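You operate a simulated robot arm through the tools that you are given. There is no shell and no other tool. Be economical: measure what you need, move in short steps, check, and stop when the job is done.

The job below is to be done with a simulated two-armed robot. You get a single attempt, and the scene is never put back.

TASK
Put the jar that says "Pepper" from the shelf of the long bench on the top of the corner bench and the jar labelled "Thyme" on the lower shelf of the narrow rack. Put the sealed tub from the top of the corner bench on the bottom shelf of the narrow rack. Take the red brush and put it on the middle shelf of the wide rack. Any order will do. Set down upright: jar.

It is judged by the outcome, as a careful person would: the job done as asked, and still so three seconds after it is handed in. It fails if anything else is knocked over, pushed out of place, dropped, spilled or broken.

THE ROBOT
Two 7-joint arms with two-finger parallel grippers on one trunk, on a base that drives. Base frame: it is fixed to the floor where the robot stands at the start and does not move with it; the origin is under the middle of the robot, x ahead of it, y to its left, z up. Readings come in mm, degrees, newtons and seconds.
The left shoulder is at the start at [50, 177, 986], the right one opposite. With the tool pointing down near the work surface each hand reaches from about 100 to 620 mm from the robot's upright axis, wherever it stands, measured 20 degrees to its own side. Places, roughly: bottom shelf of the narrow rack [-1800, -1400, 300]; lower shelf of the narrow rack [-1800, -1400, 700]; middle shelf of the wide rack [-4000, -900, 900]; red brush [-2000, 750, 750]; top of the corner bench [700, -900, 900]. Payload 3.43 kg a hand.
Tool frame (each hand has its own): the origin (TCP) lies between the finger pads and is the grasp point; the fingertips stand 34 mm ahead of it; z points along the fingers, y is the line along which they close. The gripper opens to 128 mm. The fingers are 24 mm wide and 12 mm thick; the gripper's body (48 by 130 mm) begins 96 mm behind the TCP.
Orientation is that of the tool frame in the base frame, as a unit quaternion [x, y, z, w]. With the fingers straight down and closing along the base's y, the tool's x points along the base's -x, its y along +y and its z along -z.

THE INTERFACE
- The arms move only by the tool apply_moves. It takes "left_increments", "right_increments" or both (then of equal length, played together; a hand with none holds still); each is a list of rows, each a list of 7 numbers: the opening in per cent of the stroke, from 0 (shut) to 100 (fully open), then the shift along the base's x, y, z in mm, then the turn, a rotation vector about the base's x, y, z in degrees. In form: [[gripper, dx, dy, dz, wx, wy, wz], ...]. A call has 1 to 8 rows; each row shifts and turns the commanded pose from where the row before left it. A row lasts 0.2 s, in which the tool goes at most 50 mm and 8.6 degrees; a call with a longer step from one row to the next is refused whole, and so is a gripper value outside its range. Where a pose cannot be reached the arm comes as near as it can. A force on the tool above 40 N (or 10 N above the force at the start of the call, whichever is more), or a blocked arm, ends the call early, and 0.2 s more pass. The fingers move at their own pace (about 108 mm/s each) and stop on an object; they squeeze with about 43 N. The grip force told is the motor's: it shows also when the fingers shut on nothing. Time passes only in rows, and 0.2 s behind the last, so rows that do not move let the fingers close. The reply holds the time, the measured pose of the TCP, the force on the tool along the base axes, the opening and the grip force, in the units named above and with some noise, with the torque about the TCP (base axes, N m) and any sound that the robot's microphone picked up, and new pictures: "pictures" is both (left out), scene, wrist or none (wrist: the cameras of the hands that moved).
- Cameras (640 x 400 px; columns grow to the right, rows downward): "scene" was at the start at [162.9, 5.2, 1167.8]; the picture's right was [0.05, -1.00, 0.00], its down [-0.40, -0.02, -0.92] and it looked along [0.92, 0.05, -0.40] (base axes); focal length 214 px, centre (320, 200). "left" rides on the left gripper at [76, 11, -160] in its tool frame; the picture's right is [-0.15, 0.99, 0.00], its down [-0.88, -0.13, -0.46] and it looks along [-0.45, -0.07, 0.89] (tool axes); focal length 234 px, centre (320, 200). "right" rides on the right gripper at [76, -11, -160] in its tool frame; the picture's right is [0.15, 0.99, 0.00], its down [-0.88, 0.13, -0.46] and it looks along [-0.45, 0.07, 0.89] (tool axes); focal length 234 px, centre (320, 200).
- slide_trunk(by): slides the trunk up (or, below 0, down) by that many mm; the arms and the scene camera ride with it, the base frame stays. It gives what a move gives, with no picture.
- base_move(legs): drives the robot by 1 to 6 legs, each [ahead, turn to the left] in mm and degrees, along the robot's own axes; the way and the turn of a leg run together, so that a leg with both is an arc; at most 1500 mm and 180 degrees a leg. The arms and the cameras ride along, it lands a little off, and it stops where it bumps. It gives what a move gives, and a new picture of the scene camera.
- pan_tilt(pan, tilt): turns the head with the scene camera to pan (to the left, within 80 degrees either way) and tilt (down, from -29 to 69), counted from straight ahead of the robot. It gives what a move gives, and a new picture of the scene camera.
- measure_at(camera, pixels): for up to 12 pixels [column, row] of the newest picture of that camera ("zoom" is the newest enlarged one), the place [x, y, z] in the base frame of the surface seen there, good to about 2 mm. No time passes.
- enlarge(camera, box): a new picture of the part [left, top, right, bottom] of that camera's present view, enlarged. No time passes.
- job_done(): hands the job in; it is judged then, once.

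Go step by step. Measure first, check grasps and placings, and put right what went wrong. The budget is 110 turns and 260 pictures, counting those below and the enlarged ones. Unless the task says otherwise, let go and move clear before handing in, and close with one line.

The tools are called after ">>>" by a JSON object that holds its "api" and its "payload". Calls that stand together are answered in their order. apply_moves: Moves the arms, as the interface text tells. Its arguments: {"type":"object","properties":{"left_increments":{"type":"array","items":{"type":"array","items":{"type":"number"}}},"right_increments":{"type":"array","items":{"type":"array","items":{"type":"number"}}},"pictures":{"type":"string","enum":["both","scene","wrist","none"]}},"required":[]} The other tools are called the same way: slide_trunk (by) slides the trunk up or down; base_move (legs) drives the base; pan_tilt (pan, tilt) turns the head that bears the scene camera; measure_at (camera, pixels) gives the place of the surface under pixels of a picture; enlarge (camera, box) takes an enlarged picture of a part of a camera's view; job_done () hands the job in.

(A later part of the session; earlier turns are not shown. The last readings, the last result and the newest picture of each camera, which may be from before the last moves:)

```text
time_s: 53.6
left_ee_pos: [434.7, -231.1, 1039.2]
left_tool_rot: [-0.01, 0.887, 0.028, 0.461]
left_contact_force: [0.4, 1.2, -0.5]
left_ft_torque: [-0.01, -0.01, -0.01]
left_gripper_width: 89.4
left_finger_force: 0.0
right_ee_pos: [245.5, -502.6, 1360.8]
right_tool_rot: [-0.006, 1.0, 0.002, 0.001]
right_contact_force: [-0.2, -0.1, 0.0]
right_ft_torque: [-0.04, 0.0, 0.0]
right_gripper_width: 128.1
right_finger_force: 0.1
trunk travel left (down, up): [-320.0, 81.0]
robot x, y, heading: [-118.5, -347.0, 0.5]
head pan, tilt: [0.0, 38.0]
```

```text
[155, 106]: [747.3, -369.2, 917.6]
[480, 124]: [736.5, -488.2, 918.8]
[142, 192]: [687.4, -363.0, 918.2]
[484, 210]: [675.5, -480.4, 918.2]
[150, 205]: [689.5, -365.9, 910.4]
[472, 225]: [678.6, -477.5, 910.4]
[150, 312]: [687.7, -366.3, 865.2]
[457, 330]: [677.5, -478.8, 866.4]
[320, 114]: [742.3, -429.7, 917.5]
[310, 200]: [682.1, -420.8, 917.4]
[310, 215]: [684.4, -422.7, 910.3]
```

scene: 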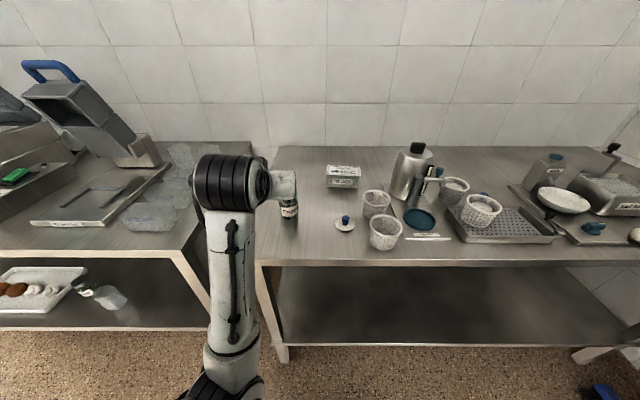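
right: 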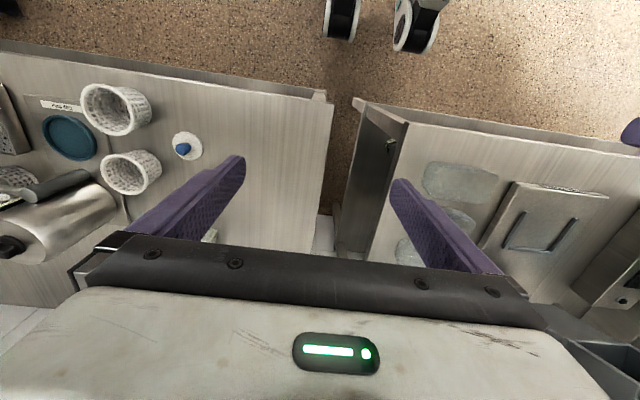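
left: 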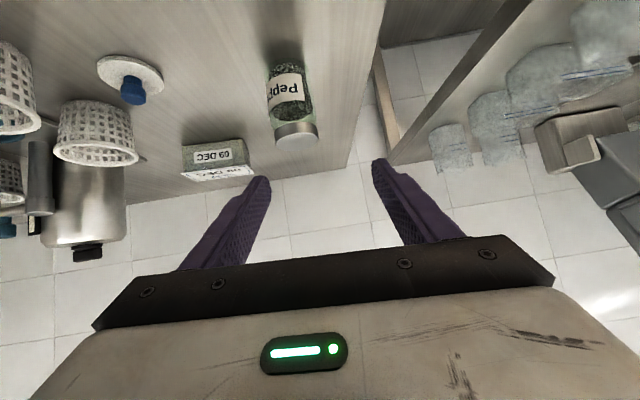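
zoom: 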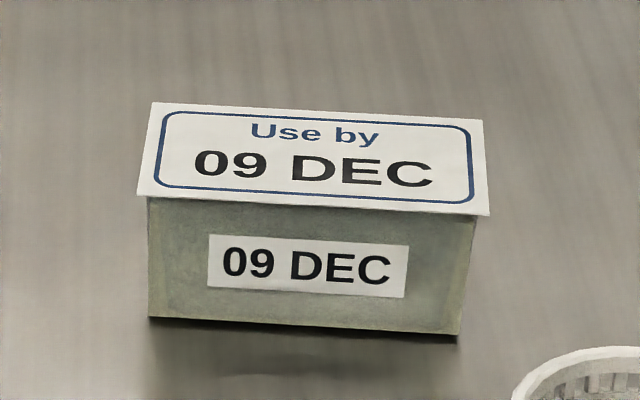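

The tub's lid is 119×61 mm, centred near (712,-425), turned about -5.7°; z 861–918. I'll grasp it across the short (61 mm) side from above with the right hand, then re-set it so it can be held from the front for the rack. First rotate the right hand +84.3° and lower it, and raise the left.

>>> {"api": "apply_moves", "payload": {"right_increments": [[80, 0, 0, -30, 0, 0, 8.43], [80, 0, 0, -30, 0, 0, 8.43], [80, 0, 0, -30, 0, 0, 8.43], [80, 0, 0, -30, 0, 0, 8.43], [80, 0, 0, -30, 0, 0, 8.43], [80, 0, 0, -30, 0, 0, 8.43], [80, 0, 0, -30, 0, 0, 8.43], [80, 0, 0, -30, 0, 0, 8.43]], "left_increments": [[70, 0, 0, 20, 0, 0, 0], [70, 0, 0, 20, 0, 0, 0], [70, 0, 0, 20, 0, 0, 0], [70, 0, 0, 20, 0, 0, 0], [70, 0, 0, 20, 0, 0, 0], [70, 0, 0, 0, 0, 0, 0], [70, 0, 0, 0, 0, 0, 0], [70, 0, 0, 0, 0, 0, 0]], "pictures": "none"}}

>>> {"api": "apply_moves", "payload": {"right_increments": [[80, 20, 0, 0, 0, 0, 8.43], [80, 20, 0, 0, 0, 0, 8.43], [80, 20, 0, 0, 0, 0, 0]], "pictures": "none"}}

>>> {"api": "base_move", "payload": {"legs": [[150, 0]]}}

```text
time_s: 54.6
left_ee_pos: [424.1, -220.0, 1025.0]
left_tool_rot: [-0.016, 0.924, 0.038, 0.381]
left_contact_force: [-0.3, 0.3, -0.1]
left_ft_torque: [-0.02, 0.01, -0.03]
left_gripper_width: 89.5
left_finger_force: 0.1
right_ee_pos: [245.6, -502.2, 1242.2]
right_tool_rot: [-0.288, 0.958, 0.001, 0.002]
right_contact_force: [-0.4, -0.3, 0.1]
right_ft_torque: [0.01, -0.01, 0.01]
right_gripper_width: 102.6
right_finger_force: 0.1
trunk travel left (down, up): [-320.0, 81.0]
robot x, y, heading: [-119.0, -345.3, 0.4]
head pan, tilt: [0.0, 38.0]
stopped in row 5 (left hand): the arm was blocked; the commanded pose is now the measured one
```

```text
time_s: 55.4
left_ee_pos: [423.6, -221.6, 1025.9]
left_tool_rot: [-0.016, 0.924, 0.039, 0.381]
left_contact_force: [0.5, -0.2, 0.4]
left_ft_torque: [0.0, -0.03, -0.03]
left_gripper_width: 89.7
left_finger_force: 0.1
right_ee_pos: [302.7, -500.8, 1239.5]
right_tool_rot: [-0.425, 0.905, 0.001, 0.002]
right_contact_force: [-0.3, -0.5, 0.4]
right_ft_torque: [-0.01, 0.02, -0.01]
right_gripper_width: 102.2
right_finger_force: 0.0
right hand out of reach, approached as far as the arm can: row 3
trunk travel left (down, up): [-320.0, 81.0]
robot x, y, heading: [-119.7, -346.0, 0.4]
head pan, tilt: [0.0, 38.0]
```

```text
time_s: 56.8
left_ee_pos: [574.1, -220.3, 1026.4]
left_tool_rot: [-0.016, 0.923, 0.038, 0.381]
left_contact_force: [0.6, 0.3, 0.6]
left_ft_torque: [-0.02, 0.0, -0.02]
left_gripper_width: 89.6
left_finger_force: 0.0
right_ee_pos: [453.2, -500.7, 1239.4]
right_tool_rot: [-0.423, 0.906, 0.001, 0.002]
right_contact_force: [0.6, -0.5, 0.0]
right_ft_torque: [0.03, 0.01, -0.02]
right_gripper_width: 102.3
right_finger_force: 0.0
trunk travel left (down, up): [-320.0, 81.0]
robot x, y, heading: [33.1, -344.3, 0.5]
head pan, tilt: [0.0, 38.0]
```

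scene: 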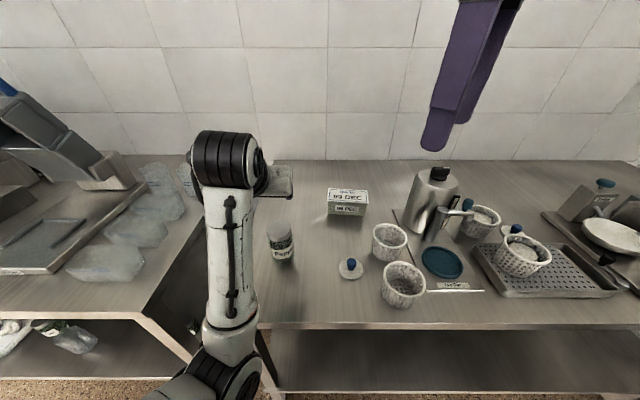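

The left hand hovers clear at z≈1026. Moving the right hand above the tub while completing the rotation (34.3° left).

>>> {"api": "apply_moves", "payload": {"right_increments": [[80, 32.4, 9.5, -28.6, 0, 0, 4.3], [80, 32.4, 9.5, -28.6, 0, 0, 4.3], [80, 32.4, 9.5, -28.6, 0, 0, 4.3], [80, 32.4, 9.5, -28.6, 0, 0, 4.3], [80, 32.4, 9.5, -28.6, 0, 0, 4.3], [80, 32.4, 9.5, -28.6, 0, 0, 4.3], [80, 32.4, 9.5, -28.6, 0, 0, 4.3], [80, 32.4, 9.5, -28.6, 0, 0, 4.3]]}}

```text
time_s: 58.6
left_ee_pos: [573.9, -220.9, 1026.0]
left_tool_rot: [-0.016, 0.923, 0.04, 0.382]
left_contact_force: [-0.1, 0.0, 0.4]
left_ft_torque: [0.01, 0.01, -0.01]
left_gripper_width: 89.9
left_finger_force: 0.0
right_ee_pos: [476.4, -430.6, 1105.8]
right_tool_rot: [-0.536, 0.844, 0.001, 0.003]
right_contact_force: [-1.1, -0.7, 0.0]
right_ft_torque: [0.03, -0.03, -0.04]
right_gripper_width: 102.4
right_finger_force: 0.0
right hand out of reach, approached as far as the arm can: row 1, 2, 3, 4, 5, 6, 7, 8
trunk travel left (down, up): [-320.0, 81.0]
robot x, y, heading: [33.4, -347.3, 0.4]
head pan, tilt: [0.0, 38.0]
```

scene: 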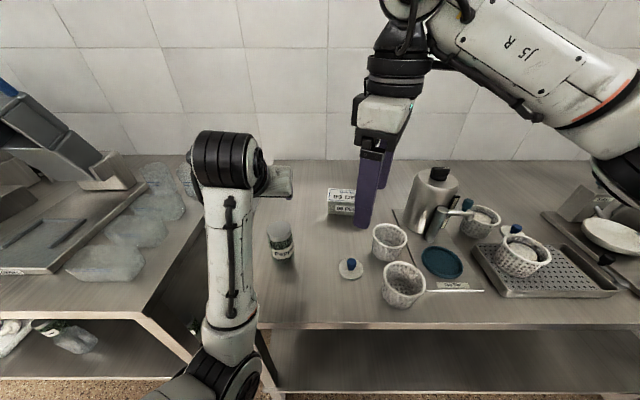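
right: 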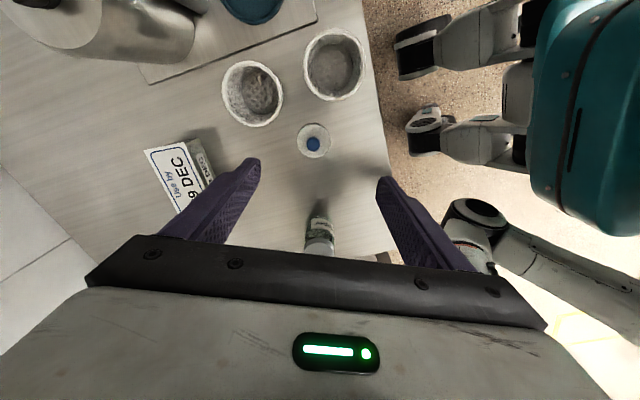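

The right arm lags its target; I'll hold to see whether it converges.

>>> {"api": "apply_moves", "payload": {"right_increments": [[80, 0, 0, 0, 0, 0, 0], [80, 0, 0, 0, 0, 0, 0], [80, 0, 0, 0, 0, 0, 0]], "pictures": "none"}}

```text
time_s: 59.4
left_ee_pos: [573.9, -220.6, 1024.7]
left_tool_rot: [-0.017, 0.923, 0.04, 0.381]
left_contact_force: [-0.1, 0.6, 0.2]
left_ft_torque: [-0.01, -0.05, 0.03]
left_gripper_width: 89.8
left_finger_force: 0.0
right_ee_pos: [475.2, -430.2, 1106.3]
right_tool_rot: [-0.536, 0.844, 0.002, 0.003]
right_contact_force: [-0.7, 0.4, 0.3]
right_ft_torque: [-0.03, -0.01, 0.02]
right_gripper_width: 102.7
right_finger_force: 0.1
trunk travel left (down, up): [-320.0, 81.0]
robot x, y, heading: [38.8, -346.7, 0.3]
head pan, tilt: [0.0, 38.0]
```

The arm can't reach the tub with that wrist yaw. The tilted-forward posture worked well, so I'll instead grip the tub across its 119 mm length with the 128 mm opening. Measuring neighbours of the right finger's path first.

>>> {"api": "enlarge", "payload": {"camera": "scene", "box": [310, 155, 470, 255]}}

>>> {"api": "measure_at", "payload": {"camera": "scene", "pixels": [[397, 212], [396, 225], [391, 209], [410, 200], [415, 185], [390, 226], [390, 258], [403, 265], [374, 240], [438, 172]]}}

```text
4.00 times, centred on (390, 205) of scene
```

zoom: 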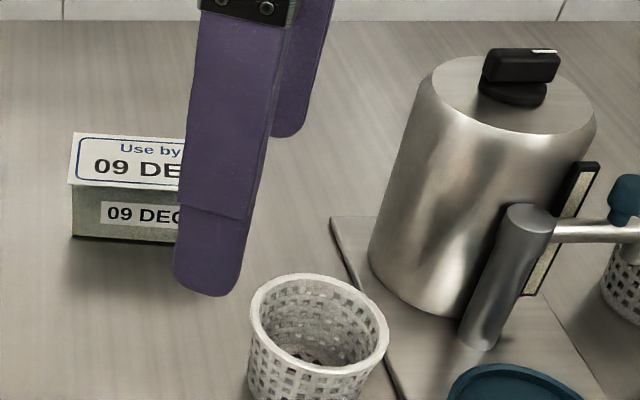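

```text
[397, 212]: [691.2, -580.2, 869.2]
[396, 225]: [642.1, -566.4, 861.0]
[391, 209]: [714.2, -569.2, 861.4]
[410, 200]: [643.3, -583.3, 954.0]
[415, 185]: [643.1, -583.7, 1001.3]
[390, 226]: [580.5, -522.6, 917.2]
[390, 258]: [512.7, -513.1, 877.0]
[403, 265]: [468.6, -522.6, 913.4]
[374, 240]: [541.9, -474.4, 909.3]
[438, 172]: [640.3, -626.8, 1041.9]
```

Clear: plate edge is at y≈-570, baskets end at x≈583, z≤918. I'll raise the trunk 80 and re-orient the right hand to yaw -5.7°, tilted 35° below horizontal, fully open.

>>> {"api": "slide_trunk", "payload": {"by": 80}}

>>> {"api": "apply_moves", "payload": {"right_increments": [[100, 0, 0, 0, 0, 0, -8.5], [100, 0, 0, 0, 0, 0, -8.5], [100, 0, 0, 0, 0, 0, -8.5], [100, 0, 0, 0, 0, 0, -8.5], [100, 0, 0, 0, 0, 0, -8.5], [100, 0, 0, 0, 0, 0, -8.5], [100, 0, 0, 0, 0, 0, -8.5], [100, 0, 0, 0, 0, 0, -8.5]], "pictures": "none"}}

>>> {"api": "apply_moves", "payload": {"right_increments": [[100, 0, 0, -25, 0, 0, -2.7], [100, 0, 0, -25, -0.78, -7.82, 0], [100, 0, 0, -25, -0.78, -7.82, 0], [100, 0, 0, -25, -0.78, -7.82, 0], [100, 0, 0, -25, -0.78, -7.82, 0], [100, 0, 0, -15, -0.78, -7.82, 0], [100, 0, 0, 0, -0.78, -7.82, 0], [100, 0, 0, 0, -0.78, -7.82, 0]]}}

```text
time_s: 60.5
left_ee_pos: [573.8, -221.0, 1105.4]
left_tool_rot: [-0.016, 0.923, 0.039, 0.381]
left_contact_force: [0.2, 0.5, 0.7]
left_ft_torque: [0.01, -0.01, -0.03]
left_gripper_width: 89.5
left_finger_force: 0.0
right_ee_pos: [474.9, -429.2, 1188.1]
right_tool_rot: [-0.536, 0.844, 0.001, 0.003]
right_contact_force: [-0.2, -0.1, 0.5]
right_ft_torque: [0.0, 0.01, -0.03]
right_gripper_width: 102.2
right_finger_force: 0.1
trunk travel left (down, up): [-400.0, 1.0]
robot x, y, heading: [31.2, -346.3, 0.2]
head pan, tilt: [0.0, 38.0]
```

```text
time_s: 62.4
left_ee_pos: [573.1, -219.4, 1106.8]
left_tool_rot: [-0.016, 0.924, 0.039, 0.381]
left_contact_force: [-0.3, -0.4, 0.5]
left_ft_torque: [0.0, -0.01, 0.02]
left_gripper_width: 89.4
left_finger_force: 0.0
right_ee_pos: [474.4, -430.8, 1187.5]
right_tool_rot: [0.03, 1.0, -0.001, 0.004]
right_contact_force: [0.0, -0.5, -0.6]
right_ft_torque: [-0.01, -0.01, 0.05]
right_gripper_width: 127.8
right_finger_force: 0.0
trunk travel left (down, up): [-400.0, 1.0]
robot x, y, heading: [36.2, -347.5, 0.5]
head pan, tilt: [0.0, 38.0]
```

```text
time_s: 64.2
left_ee_pos: [574.4, -219.9, 1106.2]
left_tool_rot: [-0.016, 0.923, 0.039, 0.382]
left_contact_force: [0.3, -0.4, 0.6]
left_ft_torque: [-0.02, 0.03, 0.0]
left_gripper_width: 89.8
left_finger_force: 0.1
right_ee_pos: [474.8, -430.2, 1047.3]
right_tool_rot: [0.047, 0.884, -0.023, 0.465]
right_contact_force: [0.9, 0.8, -0.1]
right_ft_torque: [0.01, 0.02, -0.01]
right_gripper_width: 127.9
right_finger_force: 0.1
trunk travel left (down, up): [-400.0, 1.0]
robot x, y, heading: [34.3, -346.8, 0.3]
head pan, tilt: [0.0, 38.0]
```

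scene: 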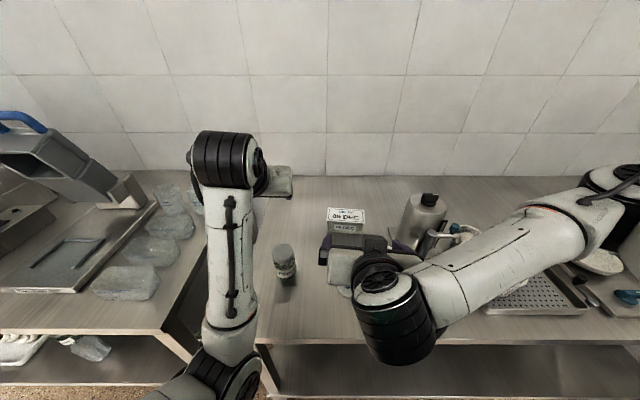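
right: 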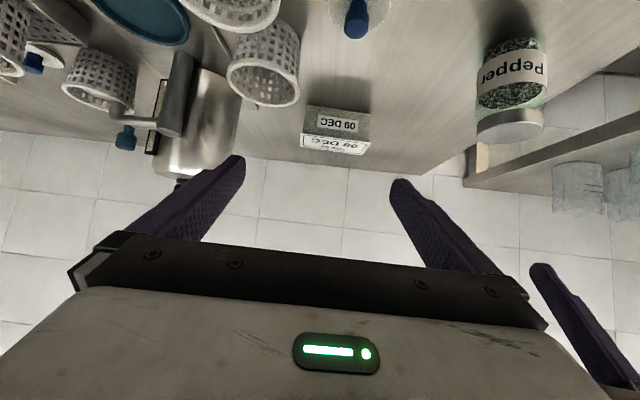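

Right hand is well oriented. Checking the elbow/forearm height over the bench items.

>>> {"api": "measure_at", "payload": {"camera": "scene", "pixels": [[480, 265], [560, 220], [575, 262], [610, 190], [380, 345], [628, 235], [600, 262], [570, 278], [440, 210]]}}

>>> {"api": "enlarge", "payload": {"camera": "right", "box": [280, 80, 400, 155]}}

>>> {"api": "measure_at", "payload": {"camera": "zoom", "pixels": [[135, 140], [490, 170], [130, 290], [125, 340], [475, 380], [145, 360], [460, 395], [310, 160], [140, 170], [480, 200]]}}

```text
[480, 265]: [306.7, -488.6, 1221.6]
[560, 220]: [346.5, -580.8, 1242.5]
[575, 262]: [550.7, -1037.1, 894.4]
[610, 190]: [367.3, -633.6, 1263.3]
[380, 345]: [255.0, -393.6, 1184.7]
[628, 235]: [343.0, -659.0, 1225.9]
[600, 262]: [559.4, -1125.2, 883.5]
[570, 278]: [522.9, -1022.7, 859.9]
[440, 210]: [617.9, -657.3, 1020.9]
```

```text
5.33 times, centred on (340, 118) of right
```

zoom: 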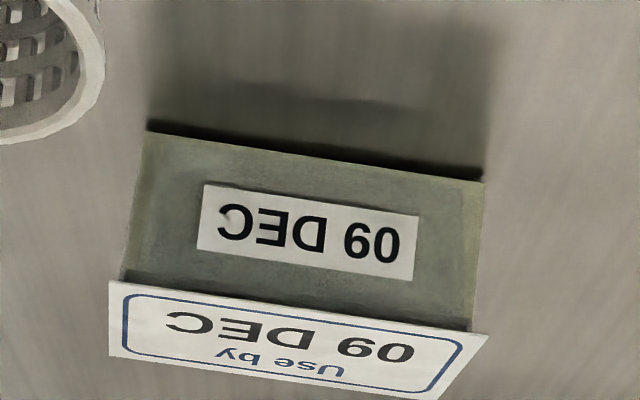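

```text
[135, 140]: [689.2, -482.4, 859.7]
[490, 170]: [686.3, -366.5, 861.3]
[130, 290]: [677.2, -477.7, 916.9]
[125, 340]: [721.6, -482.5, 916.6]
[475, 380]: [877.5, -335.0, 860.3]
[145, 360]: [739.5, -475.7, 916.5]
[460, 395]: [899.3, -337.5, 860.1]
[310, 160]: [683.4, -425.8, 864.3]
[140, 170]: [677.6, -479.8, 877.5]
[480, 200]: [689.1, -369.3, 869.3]
```

Forearm is at z≥1180, safely clear. The tub centre is (711.5,-425), yaw -5.6°, matching the tool. Moving to hover just above and behind it.

>>> {"api": "apply_moves", "payload": {"right_increments": [[100, 39.4, 1.8, -17.4, 0, 0, 0], [100, 39.4, 1.8, -17.4, 0, 0, 0], [100, 39.4, 1.8, -17.4, 0, 0, 0], [100, 39.4, 1.8, -17.4, 0, 0, 0], [100, 39.4, 1.8, -15, 0, 0, 0], [100, 0, 0, 0, 0, 0, 0]]}}

```text
time_s: 65.5
left_ee_pos: [573.5, -220.8, 1107.0]
left_tool_rot: [-0.016, 0.923, 0.038, 0.382]
left_contact_force: [-0.1, 0.4, 0.3]
left_ft_torque: [0.01, -0.02, -0.01]
left_gripper_width: 89.7
left_finger_force: 0.0
right_ee_pos: [674.0, -421.1, 963.1]
right_tool_rot: [0.045, 0.884, -0.022, 0.464]
right_contact_force: [0.4, -1.0, -0.3]
right_ft_torque: [0.01, 0.03, 0.01]
right_gripper_width: 128.2
right_finger_force: 0.0
trunk travel left (down, up): [-400.0, 1.0]
robot x, y, heading: [28.0, -343.7, 0.4]
head pan, tilt: [0.0, 38.0]
```

scene: 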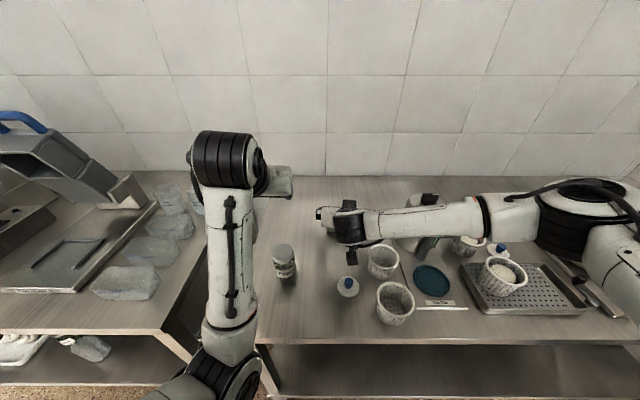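
right: 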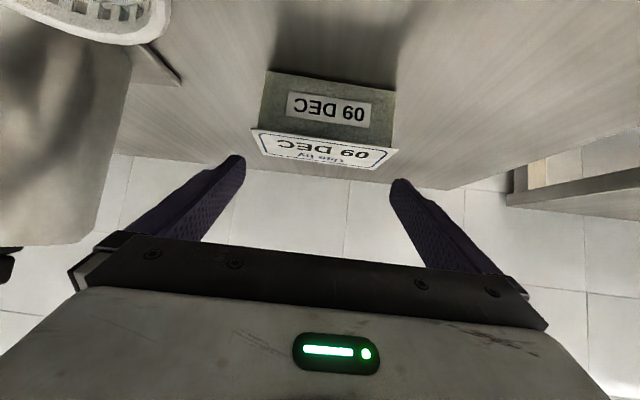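

Fingers straddle the tub nicely. Checking forearm clearance to the kettle.

>>> {"api": "measure_at", "payload": {"camera": "scene", "pixels": [[400, 225], [430, 235], [450, 215], [470, 228], [425, 198], [560, 235], [540, 250], [350, 258], [345, 225]]}}

>>> {"api": "enlarge", "payload": {"camera": "scene", "box": [300, 160, 500, 285]}}

>>> {"api": "enlarge", "payload": {"camera": "right", "box": [210, 60, 430, 200]}}

```text
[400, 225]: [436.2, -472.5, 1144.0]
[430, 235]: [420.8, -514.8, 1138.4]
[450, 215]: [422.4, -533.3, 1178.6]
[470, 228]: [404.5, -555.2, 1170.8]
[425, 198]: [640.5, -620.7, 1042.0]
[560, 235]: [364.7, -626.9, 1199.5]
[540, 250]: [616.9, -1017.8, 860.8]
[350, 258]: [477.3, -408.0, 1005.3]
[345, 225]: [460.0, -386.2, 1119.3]
```

```text
3.20 times, centred on (400, 222) of scene
```

zoom: 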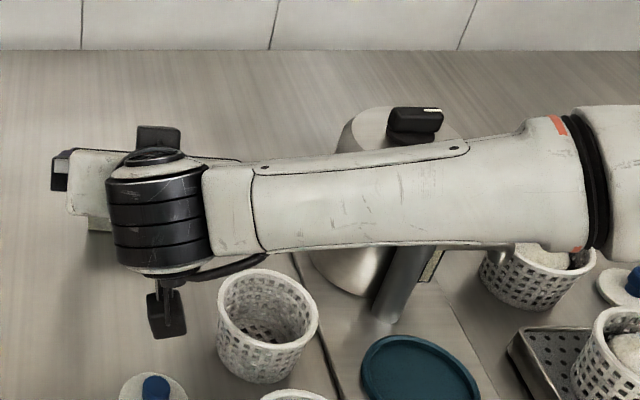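

```text
2.86 times, centred on (320, 130) of right
```

zoom: 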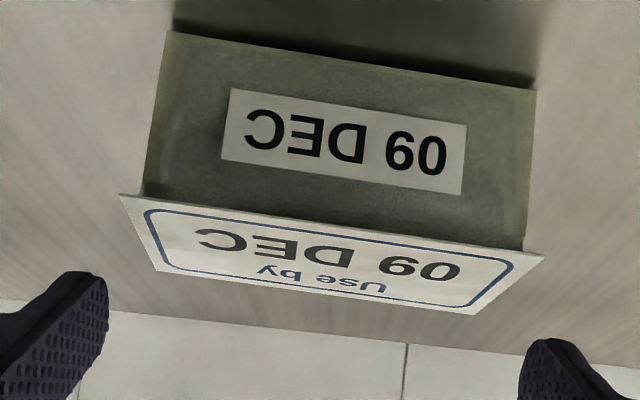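

Everything is clear. Aligning forward 38 mm, then descending straight around the tub.

>>> {"api": "apply_moves", "payload": {"right_increments": [[100, 37.5, -4, 0, 0, 0, 0], [100, 0, 0, -15, 0, 0, 0], [100, 0, 0, -15, 0, 0, 0], [100, 0, 0, -17, 0, 0, 0], [100, 0, 0, -17, 0, 0, 0], [100, 0, 0, 0, 0, 0, 0]], "pictures": "wrist"}}

```text
time_s: 67.0
left_ee_pos: [573.1, -221.0, 1106.9]
left_tool_rot: [-0.017, 0.923, 0.04, 0.382]
left_contact_force: [0.5, -0.2, 0.3]
left_ft_torque: [0.0, -0.05, -0.01]
left_gripper_width: 89.9
left_finger_force: 0.1
right_ee_pos: [709.7, -424.7, 898.0]
right_tool_rot: [0.046, 0.884, -0.023, 0.464]
right_contact_force: [0.3, 0.2, -0.7]
right_ft_torque: [0.03, 0.01, 0.0]
right_gripper_width: 127.9
right_finger_force: 0.1
trunk travel left (down, up): [-400.0, 1.0]
robot x, y, heading: [37.4, -346.4, 0.4]
head pan, tilt: [0.0, 38.0]
```

right: 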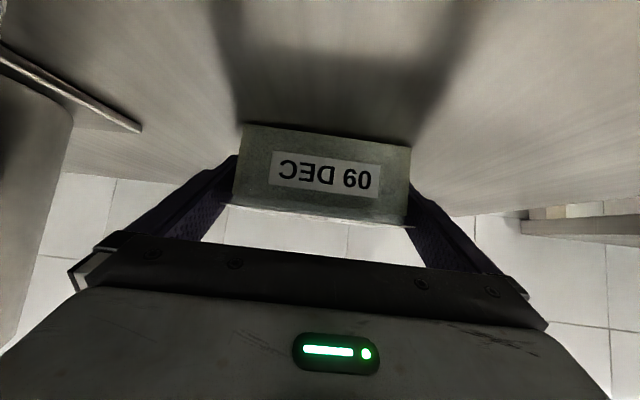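

The fingers are on both sides of the tub with no force. Closing and lifting.

>>> {"api": "apply_moves", "payload": {"right_increments": [[70, 0, 0, 0, 0, 0, 0], [40, 0, 0, 0, 0, 0, 0], [40, 0, 0, 0, 0, 0, 0], [40, 0, 0, 15, 0, 0, 0], [40, 0, 0, 30, 0, 0, 0], [40, 0, 0, 40, 0, 0, 0], [40, 0, 0, 40, 0, 0, 0]], "pictures": "both"}}

```text
time_s: 68.5
left_ee_pos: [574.3, -220.1, 1106.4]
left_tool_rot: [-0.015, 0.923, 0.039, 0.381]
left_contact_force: [-0.2, -0.8, -0.1]
left_ft_torque: [-0.02, -0.02, -0.03]
left_gripper_width: 89.3
left_finger_force: 0.1
right_ee_pos: [708.0, -425.1, 1023.2]
right_tool_rot: [0.047, 0.885, -0.023, 0.463]
right_contact_force: [0.0, 0.0, -3.3]
right_ft_torque: [0.03, 0.0, -0.03]
right_gripper_width: 117.9
right_finger_force: 43.2
trunk travel left (down, up): [-400.0, 1.0]
robot x, y, heading: [31.6, -346.6, 0.4]
head pan, tilt: [0.0, 38.0]
```

scene: 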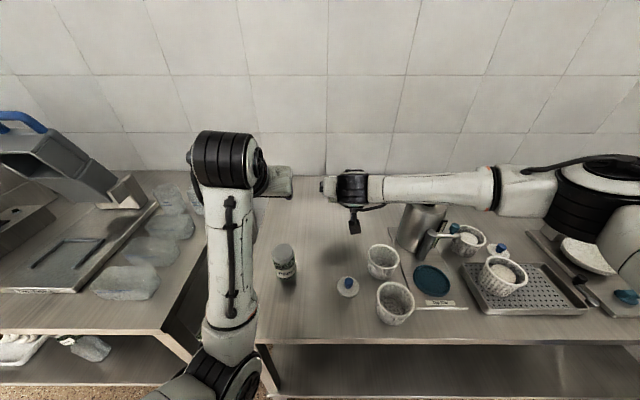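
right: 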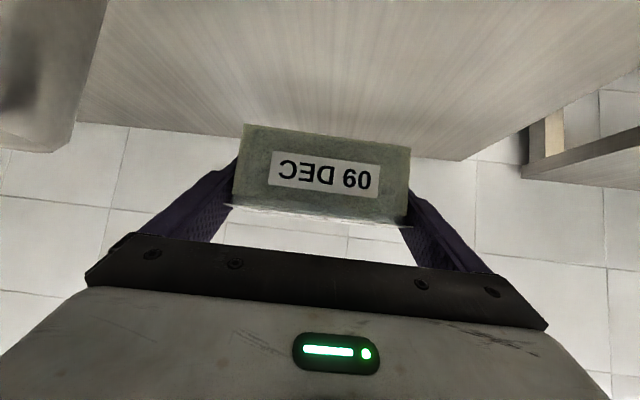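

Tub held securely (118 mm, 43 N). Backing away, then retracting the right hand in free space.

>>> {"api": "base_move", "payload": {"legs": [[-450, 0]]}}

>>> {"api": "apply_moves", "payload": {"right_increments": [[40, -40, 0, 0, 0, 0, 0], [40, -40, 0, 0, 0, 0, 0], [40, -40, 0, 0, 0, 0, 0], [40, -40, 0, 0, 0, 0, 0], [40, -40, 0, 0, 0, 0, 0], [40, -30, 0, 0, 0, 0, 0]], "pictures": "none"}}

>>> {"api": "slide_trunk", "payload": {"by": -400}}

>>> {"api": "pan_tilt", "payload": {"pan": 70, "tilt": 20}}

```text
time_s: 71.3
left_ee_pos: [120.3, -222.2, 1105.4]
left_tool_rot: [-0.019, 0.924, 0.041, 0.381]
left_contact_force: [0.1, 0.4, -0.1]
left_ft_torque: [0.01, 0.02, 0.0]
left_gripper_width: 89.5
left_finger_force: 0.0
right_ee_pos: [257.4, -426.4, 1023.8]
right_tool_rot: [0.044, 0.884, -0.021, 0.465]
right_contact_force: [-0.4, 0.7, -3.7]
right_ft_torque: [-0.01, 0.0, 0.02]
right_gripper_width: 117.7
right_finger_force: 43.1
trunk travel left (down, up): [-400.0, 1.0]
robot x, y, heading: [-420.0, -347.5, 0.6]
head pan, tilt: [0.0, 38.0]
```

scene: 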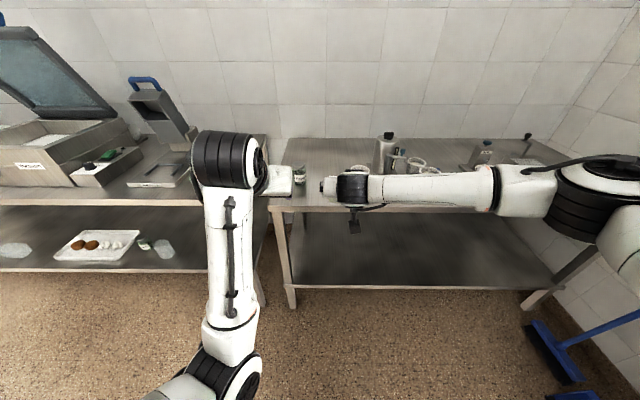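

```text
time_s: 72.7
left_ee_pos: [120.0, -221.0, 1106.0]
left_tool_rot: [-0.019, 0.923, 0.04, 0.382]
left_contact_force: [0.3, -0.1, -1.4]
left_ft_torque: [-0.02, 0.02, -0.01]
left_gripper_width: 89.6
left_finger_force: 0.0
right_ee_pos: [27.1, -426.6, 1024.2]
right_tool_rot: [0.044, 0.884, -0.022, 0.465]
right_contact_force: [0.3, 0.4, -3.4]
right_ft_torque: [-0.01, 0.0, -0.03]
right_gripper_width: 117.8
right_finger_force: 42.4
trunk travel left (down, up): [-400.0, 1.0]
robot x, y, heading: [-417.8, -348.7, 0.9]
head pan, tilt: [0.0, 38.0]
```

```text
time_s: 76.5
left_ee_pos: [119.9, -221.8, 705.9]
left_tool_rot: [-0.018, 0.923, 0.04, 0.382]
left_contact_force: [-0.6, -0.6, 0.2]
left_ft_torque: [-0.03, -0.01, 0.03]
left_gripper_width: 89.5
left_finger_force: 0.0
right_ee_pos: [27.8, -426.7, 623.4]
right_tool_rot: [0.043, 0.884, -0.02, 0.465]
right_contact_force: [-0.2, -0.2, -1.9]
right_ft_torque: [-0.02, 0.01, -0.02]
right_gripper_width: 117.7
right_finger_force: 43.4
trunk travel left (down, up): [0.0, 401.0]
robot x, y, heading: [-424.2, -351.6, 0.9]
head pan, tilt: [0.0, 38.0]
```

```text
time_s: 77.9
left_ee_pos: [119.7, -220.8, 704.8]
left_tool_rot: [-0.019, 0.923, 0.04, 0.381]
left_contact_force: [0.0, -0.4, 0.9]
left_ft_torque: [0.02, 0.0, 0.0]
left_gripper_width: 89.7
left_finger_force: 0.0
right_ee_pos: [27.6, -427.0, 622.9]
right_tool_rot: [0.044, 0.885, -0.022, 0.464]
right_contact_force: [0.4, -0.6, -3.1]
right_ft_torque: [0.02, 0.02, -0.04]
right_gripper_width: 117.7
right_finger_force: 43.0
trunk travel left (down, up): [0.0, 401.0]
robot x, y, heading: [-421.0, -349.1, 0.5]
head pan, tilt: [70.0, 20.0]
```

scene: 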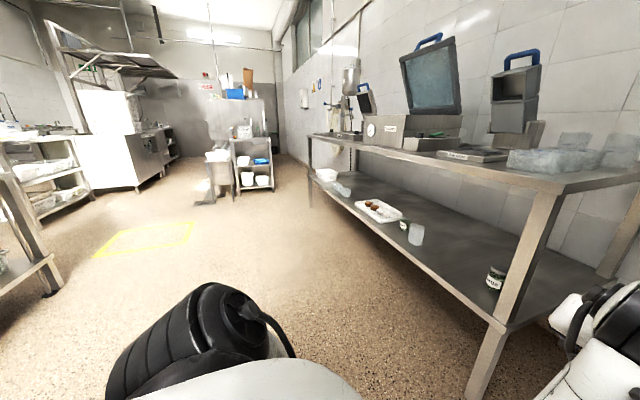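

The way is clear. I'll set the left hand (z≈560, tilt 35°) and drive over to face the Thyme jar.

>>> {"api": "apply_moves", "payload": {"left_increments": [[70, 20, 0, -29, 0, -2.5, 0], [70, 20, 0, -29, 0, -2.5, 0], [70, 20, 0, -29, 0, -2.5, 0], [70, 20, 0, -29, 0, -2.5, 0], [70, 20, 0, -29, 0, 0, 0]], "pictures": "none"}}

>>> {"api": "base_move", "payload": {"legs": [[0, 89.5], [864, 0], [0, -90]]}}

>>> {"api": "pan_tilt", "payload": {"pan": 25, "tilt": 40}}

```text
time_s: 79.1
left_ee_pos: [223.6, -225.8, 571.7]
left_tool_rot: [-0.021, 0.883, 0.037, 0.467]
left_contact_force: [0.0, -0.6, -0.6]
left_ft_torque: [-0.01, 0.01, -0.02]
left_gripper_width: 89.8
left_finger_force: 0.1
right_ee_pos: [28.5, -429.0, 623.5]
right_tool_rot: [0.044, 0.885, -0.019, 0.463]
right_contact_force: [0.2, 0.0, -3.2]
right_ft_torque: [0.01, -0.01, 0.0]
right_gripper_width: 117.5
right_finger_force: 42.6
trunk travel left (down, up): [0.0, 401.0]
robot x, y, heading: [-420.8, -348.9, 0.6]
head pan, tilt: [70.0, 20.0]
```

```text
time_s: 91.3
left_ee_pos: [236.0, 609.4, 574.2]
left_tool_rot: [-0.003, 0.882, 0.031, 0.47]
left_contact_force: [0.7, 0.9, 0.1]
left_ft_torque: [0.0, -0.02, 0.01]
left_gripper_width: 89.5
left_finger_force: 0.0
right_ee_pos: [34.5, 411.7, 623.7]
right_tool_rot: [0.062, 0.883, -0.028, 0.464]
right_contact_force: [-0.1, 0.3, -2.8]
right_ft_torque: [-0.02, 0.03, 0.03]
right_gripper_width: 117.7
right_finger_force: 43.1
trunk travel left (down, up): [0.0, 401.0]
robot x, y, heading: [-409.2, 505.7, -1.3]
head pan, tilt: [70.0, 20.0]
```

scene: 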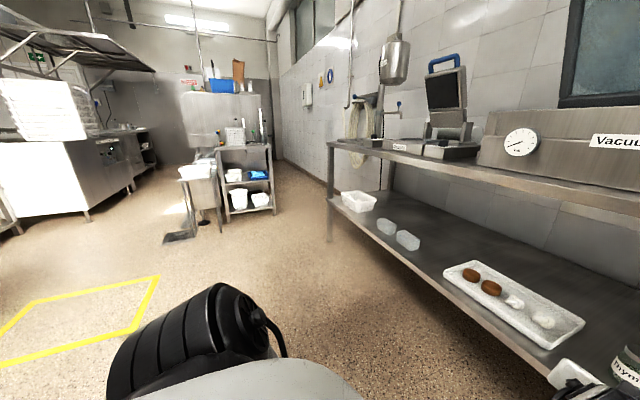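

```text
time_s: 92.4
left_ee_pos: [238.4, 609.6, 574.8]
left_tool_rot: [-0.004, 0.882, 0.03, 0.47]
left_contact_force: [0.7, -0.3, -0.9]
left_ft_torque: [0.01, 0.02, 0.0]
left_gripper_width: 89.6
left_finger_force: 0.1
right_ee_pos: [33.3, 411.5, 623.9]
right_tool_rot: [0.061, 0.883, -0.029, 0.464]
right_contact_force: [0.6, -0.1, -3.1]
right_ft_torque: [0.02, 0.02, -0.02]
right_gripper_width: 117.7
right_finger_force: 43.2
trunk travel left (down, up): [0.0, 401.0]
robot x, y, heading: [-412.9, 507.2, -1.5]
head pan, tilt: [25.0, 40.0]
```

scene: 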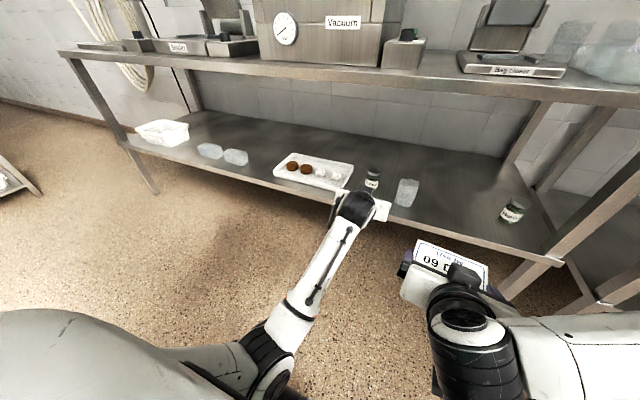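

Facing Thyme at (372,180). Measuring it and its neighbours with the left wrist camera.

>>> {"api": "enlarge", "payload": {"camera": "left", "box": [0, 0, 640, 400]}}

>>> {"api": "enlarge", "payload": {"camera": "scene", "box": [320, 140, 448, 220]}}

>>> {"api": "measure_at", "payload": {"camera": "zoom", "pixels": [[262, 205], [240, 210], [285, 210], [262, 155], [170, 130], [160, 210], [430, 220], [430, 320], [400, 250], [150, 150], [110, 240]]}}

```text
1.00 times, centred on (320, 200) of left
```

zoom: 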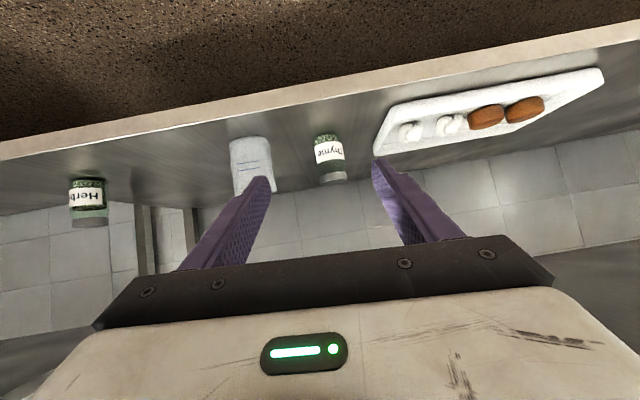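

```text
5.00 times, centred on (384, 180) of scene
```

zoom: 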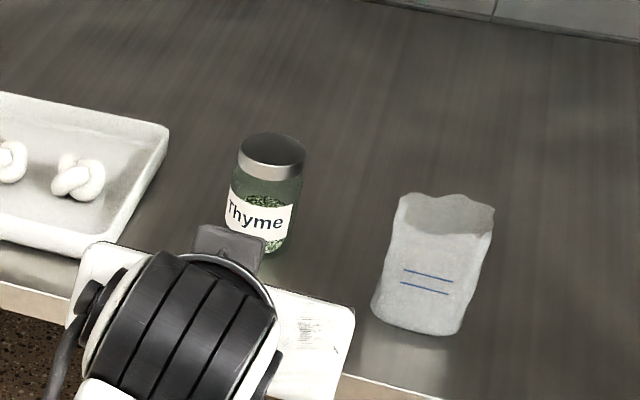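

```text
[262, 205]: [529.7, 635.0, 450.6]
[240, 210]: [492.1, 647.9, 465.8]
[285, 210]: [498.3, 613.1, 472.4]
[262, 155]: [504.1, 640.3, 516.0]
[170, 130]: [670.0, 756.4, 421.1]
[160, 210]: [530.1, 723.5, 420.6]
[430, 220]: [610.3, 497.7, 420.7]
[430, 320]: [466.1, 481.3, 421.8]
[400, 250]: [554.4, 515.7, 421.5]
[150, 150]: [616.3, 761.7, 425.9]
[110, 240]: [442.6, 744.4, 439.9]
```

>>> {"api": "measure_at", "payload": {"camera": "left", "pixels": [[330, 152], [317, 155], [343, 150], [333, 176], [330, 183], [322, 148], [260, 160], [240, 165], [375, 150], [385, 140], [272, 160]]}}

```text
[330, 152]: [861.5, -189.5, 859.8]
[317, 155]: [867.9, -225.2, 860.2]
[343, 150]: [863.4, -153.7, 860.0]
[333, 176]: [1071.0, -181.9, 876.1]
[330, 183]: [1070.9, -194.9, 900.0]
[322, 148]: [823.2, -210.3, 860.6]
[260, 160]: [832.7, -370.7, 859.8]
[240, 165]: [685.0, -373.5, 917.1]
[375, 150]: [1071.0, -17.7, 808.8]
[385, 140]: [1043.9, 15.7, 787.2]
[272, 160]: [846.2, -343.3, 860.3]
```

That used a stale picture; I'll enlarge the left view and measure in it.

>>> {"api": "enlarge", "payload": {"camera": "left", "box": [220, 90, 420, 215]}}

>>> {"api": "measure_at", "payload": {"camera": "zoom", "pixels": [[352, 195], [315, 205], [390, 190], [360, 275], [362, 292], [330, 200], [375, 195], [90, 200], [50, 180], [150, 180], [500, 180], [510, 200]]}}

```text
3.20 times, centred on (320, 152) of left
```

zoom: 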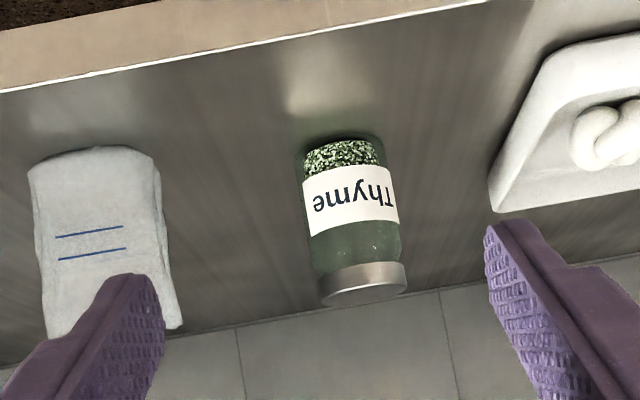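

```text
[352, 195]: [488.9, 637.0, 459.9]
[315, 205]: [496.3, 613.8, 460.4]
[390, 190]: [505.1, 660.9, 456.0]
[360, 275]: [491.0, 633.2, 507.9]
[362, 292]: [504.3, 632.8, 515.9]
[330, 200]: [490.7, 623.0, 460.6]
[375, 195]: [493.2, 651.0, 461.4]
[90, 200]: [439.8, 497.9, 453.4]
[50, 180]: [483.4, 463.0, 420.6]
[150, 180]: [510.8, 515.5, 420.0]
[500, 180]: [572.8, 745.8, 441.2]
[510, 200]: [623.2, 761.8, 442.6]
```

Thyme's centre is (515,636), r≈27; tray starts at y≈745, clear bag at y≤520. Driving in 190 mm, then correcting roll and aligning at height.

>>> {"api": "base_move", "payload": {"legs": [[190, 0]]}}

>>> {"api": "apply_moves", "payload": {"left_increments": [[70, 0, 14, -25, -1.4, 0, 0], [70, 0, 13, -25, -1.4, 0, 0], [70, 0, 0, -25, 0, 0, 0], [70, 0, 0, -24, 0, 0, 0], [70, 0, 0, 0, 0, 0, 0]]}}

```text
time_s: 94.0
left_ee_pos: [428.1, 603.0, 573.1]
left_tool_rot: [-0.005, 0.882, 0.031, 0.471]
left_contact_force: [0.8, 0.1, 0.2]
left_ft_torque: [-0.01, 0.01, 0.01]
left_gripper_width: 89.5
left_finger_force: 0.1
right_ee_pos: [223.0, 406.9, 622.7]
right_tool_rot: [0.061, 0.883, -0.029, 0.464]
right_contact_force: [0.1, 0.2, -3.9]
right_ft_torque: [0.01, -0.01, -0.01]
right_gripper_width: 117.8
right_finger_force: 43.0
trunk travel left (down, up): [0.0, 401.0]
robot x, y, heading: [-220.0, 499.3, -1.4]
head pan, tilt: [25.0, 40.0]
```

scene: 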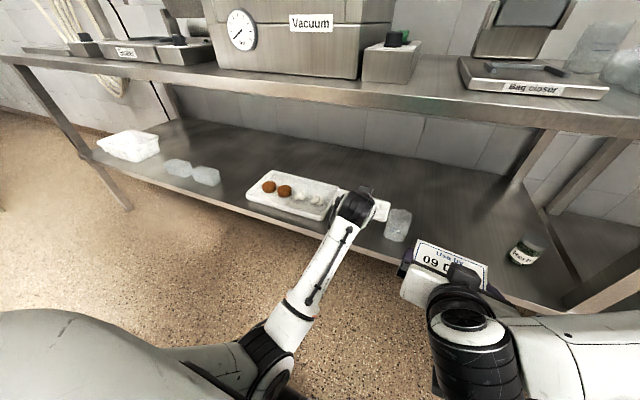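

```text
time_s: 95.3
left_ee_pos: [469.2, 614.5, 563.2]
left_tool_rot: [-0.015, 0.847, -0.005, 0.531]
left_contact_force: [-0.3, -0.6, 0.4]
left_ft_torque: [0.01, -0.03, -0.01]
left_gripper_width: 89.5
left_finger_force: 0.0
right_ee_pos: [222.0, 406.9, 622.4]
right_tool_rot: [0.062, 0.882, -0.029, 0.466]
right_contact_force: [0.3, -1.2, -3.1]
right_ft_torque: [0.01, -0.01, 0.02]
right_gripper_width: 117.5
right_finger_force: 43.6
trunk travel left (down, up): [0.0, 401.0]
robot x, y, heading: [-217.3, 501.5, -1.6]
head pan, tilt: [25.0, 40.0]
stopped in row 5 (left hand): the arm was blocked; the commanded pose is now the measured one
```

scene: 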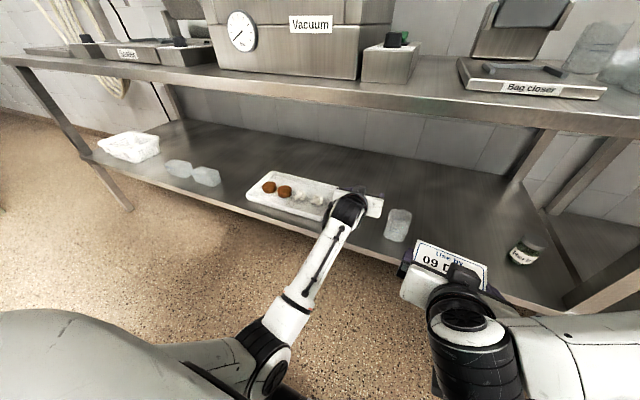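
left: 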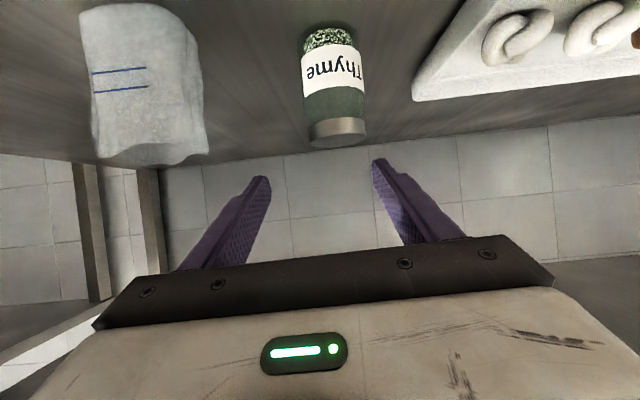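

The left arm was blocked while descending (elbow low near the chassis). I'll check where the elbow is.

>>> {"api": "measure_at", "payload": {"camera": "scene", "pixels": [[265, 355], [285, 372], [300, 305], [340, 240], [200, 375], [230, 390], [348, 210], [330, 265]]}}

>>> {"api": "pan_tilt", "payload": {"pan": 25, "tilt": 69}}

```text
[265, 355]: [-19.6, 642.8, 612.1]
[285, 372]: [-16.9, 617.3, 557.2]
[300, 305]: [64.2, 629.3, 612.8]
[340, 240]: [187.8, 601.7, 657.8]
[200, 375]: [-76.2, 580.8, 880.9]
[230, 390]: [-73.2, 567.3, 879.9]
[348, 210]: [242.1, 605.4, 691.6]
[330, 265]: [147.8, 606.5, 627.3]
```

```text
time_s: 96.2
left_ee_pos: [469.7, 614.5, 561.9]
left_tool_rot: [-0.015, 0.848, -0.007, 0.53]
left_contact_force: [-0.4, -0.3, 0.9]
left_ft_torque: [0.03, 0.0, 0.0]
left_gripper_width: 89.6
left_finger_force: 0.1
right_ee_pos: [222.8, 406.1, 622.8]
right_tool_rot: [0.062, 0.883, -0.028, 0.464]
right_contact_force: [0.7, -0.5, -3.4]
right_ft_torque: [0.03, -0.01, 0.03]
right_gripper_width: 117.6
right_finger_force: 43.2
trunk travel left (down, up): [0.0, 401.0]
robot x, y, heading: [-222.9, 501.9, -1.6]
head pan, tilt: [25.0, 68.8]
```

scene: 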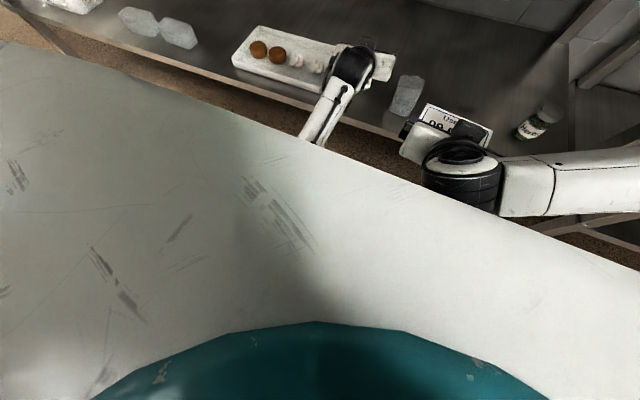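

The elbow sits low over the chassis. I'll back the base 100 mm and do the descent with the arm more extended (forward ≈750), then finish the approach by driving.

>>> {"api": "base_move", "payload": {"legs": [[-100, 0]]}}

>>> {"api": "apply_moves", "payload": {"left_increments": [[70, 20, 5, 0, 0.5, 3, 0], [70, 20, 5, 0, 0.5, 3, 0], [70, 20, 5, 0, 0.5, 3, 0], [70, 0, 3, -22, 0, 0, 0], [70, 0, 0, -22, 0, 0, 0], [70, 0, 0, -22, 0, 0, 0], [70, 0, 0, -20, 0, 0, 0], [70, 0, 0, 0, 0, 0, 0]], "pictures": "wrist"}}

>>> {"api": "pan_tilt", "payload": {"pan": 25, "tilt": 42}}

```text
time_s: 97.4
left_ee_pos: [370.4, 616.6, 561.7]
left_tool_rot: [-0.015, 0.848, -0.007, 0.53]
left_contact_force: [0.1, 0.2, 0.0]
left_ft_torque: [0.02, 0.0, 0.0]
left_gripper_width: 89.7
left_finger_force: 0.1
right_ee_pos: [124.0, 408.5, 621.9]
right_tool_rot: [0.063, 0.883, -0.03, 0.464]
right_contact_force: [-0.5, -0.5, -4.6]
right_ft_torque: [-0.01, -0.02, -0.03]
right_gripper_width: 117.6
right_finger_force: 43.2
trunk travel left (down, up): [0.0, 401.0]
robot x, y, heading: [-321.4, 504.0, -1.7]
head pan, tilt: [25.0, 68.8]
```

scene: 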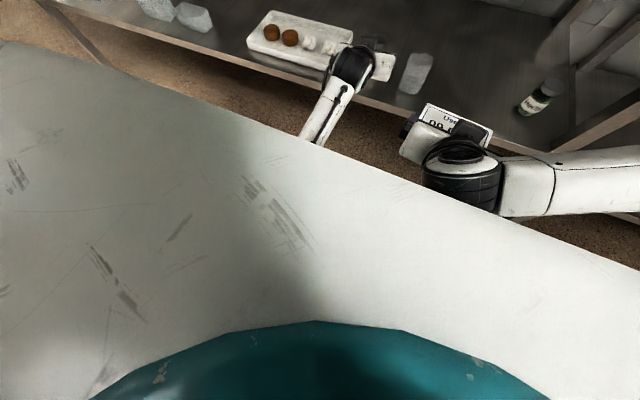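

```text
time_s: 99.2
left_ee_pos: [431.6, 634.8, 474.7]
left_tool_rot: [-0.01, 0.887, 0.005, 0.462]
left_contact_force: [-0.6, 0.1, 0.7]
left_ft_torque: [0.02, -0.02, 0.0]
left_gripper_width: 89.6
left_finger_force: 0.0
right_ee_pos: [124.6, 410.7, 623.7]
right_tool_rot: [0.062, 0.883, -0.032, 0.464]
right_contact_force: [0.8, 0.2, -3.2]
right_ft_torque: [0.03, 0.0, 0.01]
right_gripper_width: 117.8
right_finger_force: 42.9
trunk travel left (down, up): [0.0, 401.0]
robot x, y, heading: [-318.5, 505.1, -1.7]
head pan, tilt: [25.0, 68.8]
```

left: 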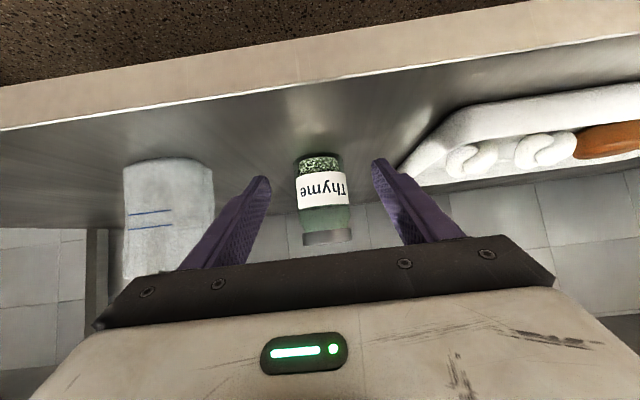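

```text
time_s: 100.1
left_ee_pos: [430.5, 636.5, 475.2]
left_tool_rot: [-0.01, 0.887, 0.005, 0.462]
left_contact_force: [-0.2, 0.3, -0.1]
left_ft_torque: [-0.01, 0.02, 0.04]
left_gripper_width: 89.7
left_finger_force: 0.2
right_ee_pos: [123.3, 409.8, 623.7]
right_tool_rot: [0.063, 0.883, -0.032, 0.463]
right_contact_force: [-0.2, 0.1, -3.1]
right_ft_torque: [-0.03, -0.02, -0.05]
right_gripper_width: 118.0
right_finger_force: 42.6
trunk travel left (down, up): [0.0, 401.0]
robot x, y, heading: [-324.3, 502.0, -1.4]
head pan, tilt: [25.0, 42.0]
```

scene: 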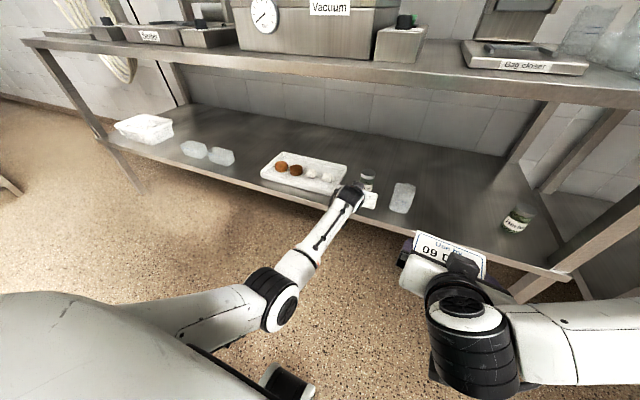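

Worked: TCP at (431,636,475), aligned with Thyme (636). Now driving 84 mm ahead to bring the jar between the fingers.

>>> {"api": "base_move", "payload": {"legs": [[83, 0]]}}

>>> {"api": "enlarge", "payload": {"camera": "left", "box": [0, 0, 640, 400]}}

```text
time_s: 101.1
left_ee_pos: [513.5, 631.1, 474.3]
left_tool_rot: [-0.01, 0.887, 0.004, 0.462]
left_contact_force: [1.0, 0.8, 1.1]
left_ft_torque: [0.01, 0.0, 0.01]
left_gripper_width: 89.7
left_finger_force: 0.1
right_ee_pos: [206.2, 406.4, 623.1]
right_tool_rot: [0.062, 0.883, -0.032, 0.464]
right_contact_force: [-0.1, 0.7, -3.3]
right_ft_torque: [-0.02, 0.01, -0.02]
right_gripper_width: 117.7
right_finger_force: 42.8
trunk travel left (down, up): [0.0, 401.0]
robot x, y, heading: [-240.1, 500.0, -1.7]
head pan, tilt: [25.0, 42.0]
```

scene: 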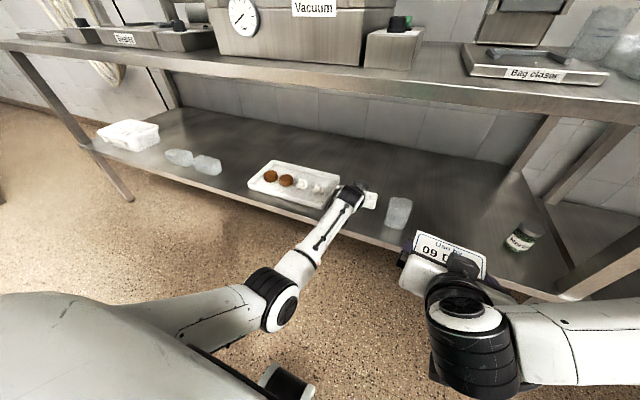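

```text
1.00 times, centred on (320, 200) of left
```

zoom: 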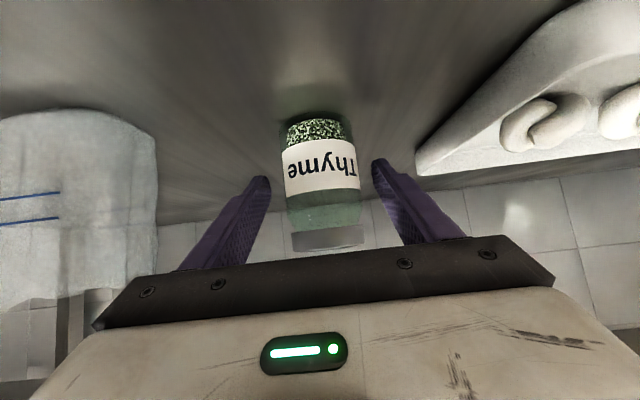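

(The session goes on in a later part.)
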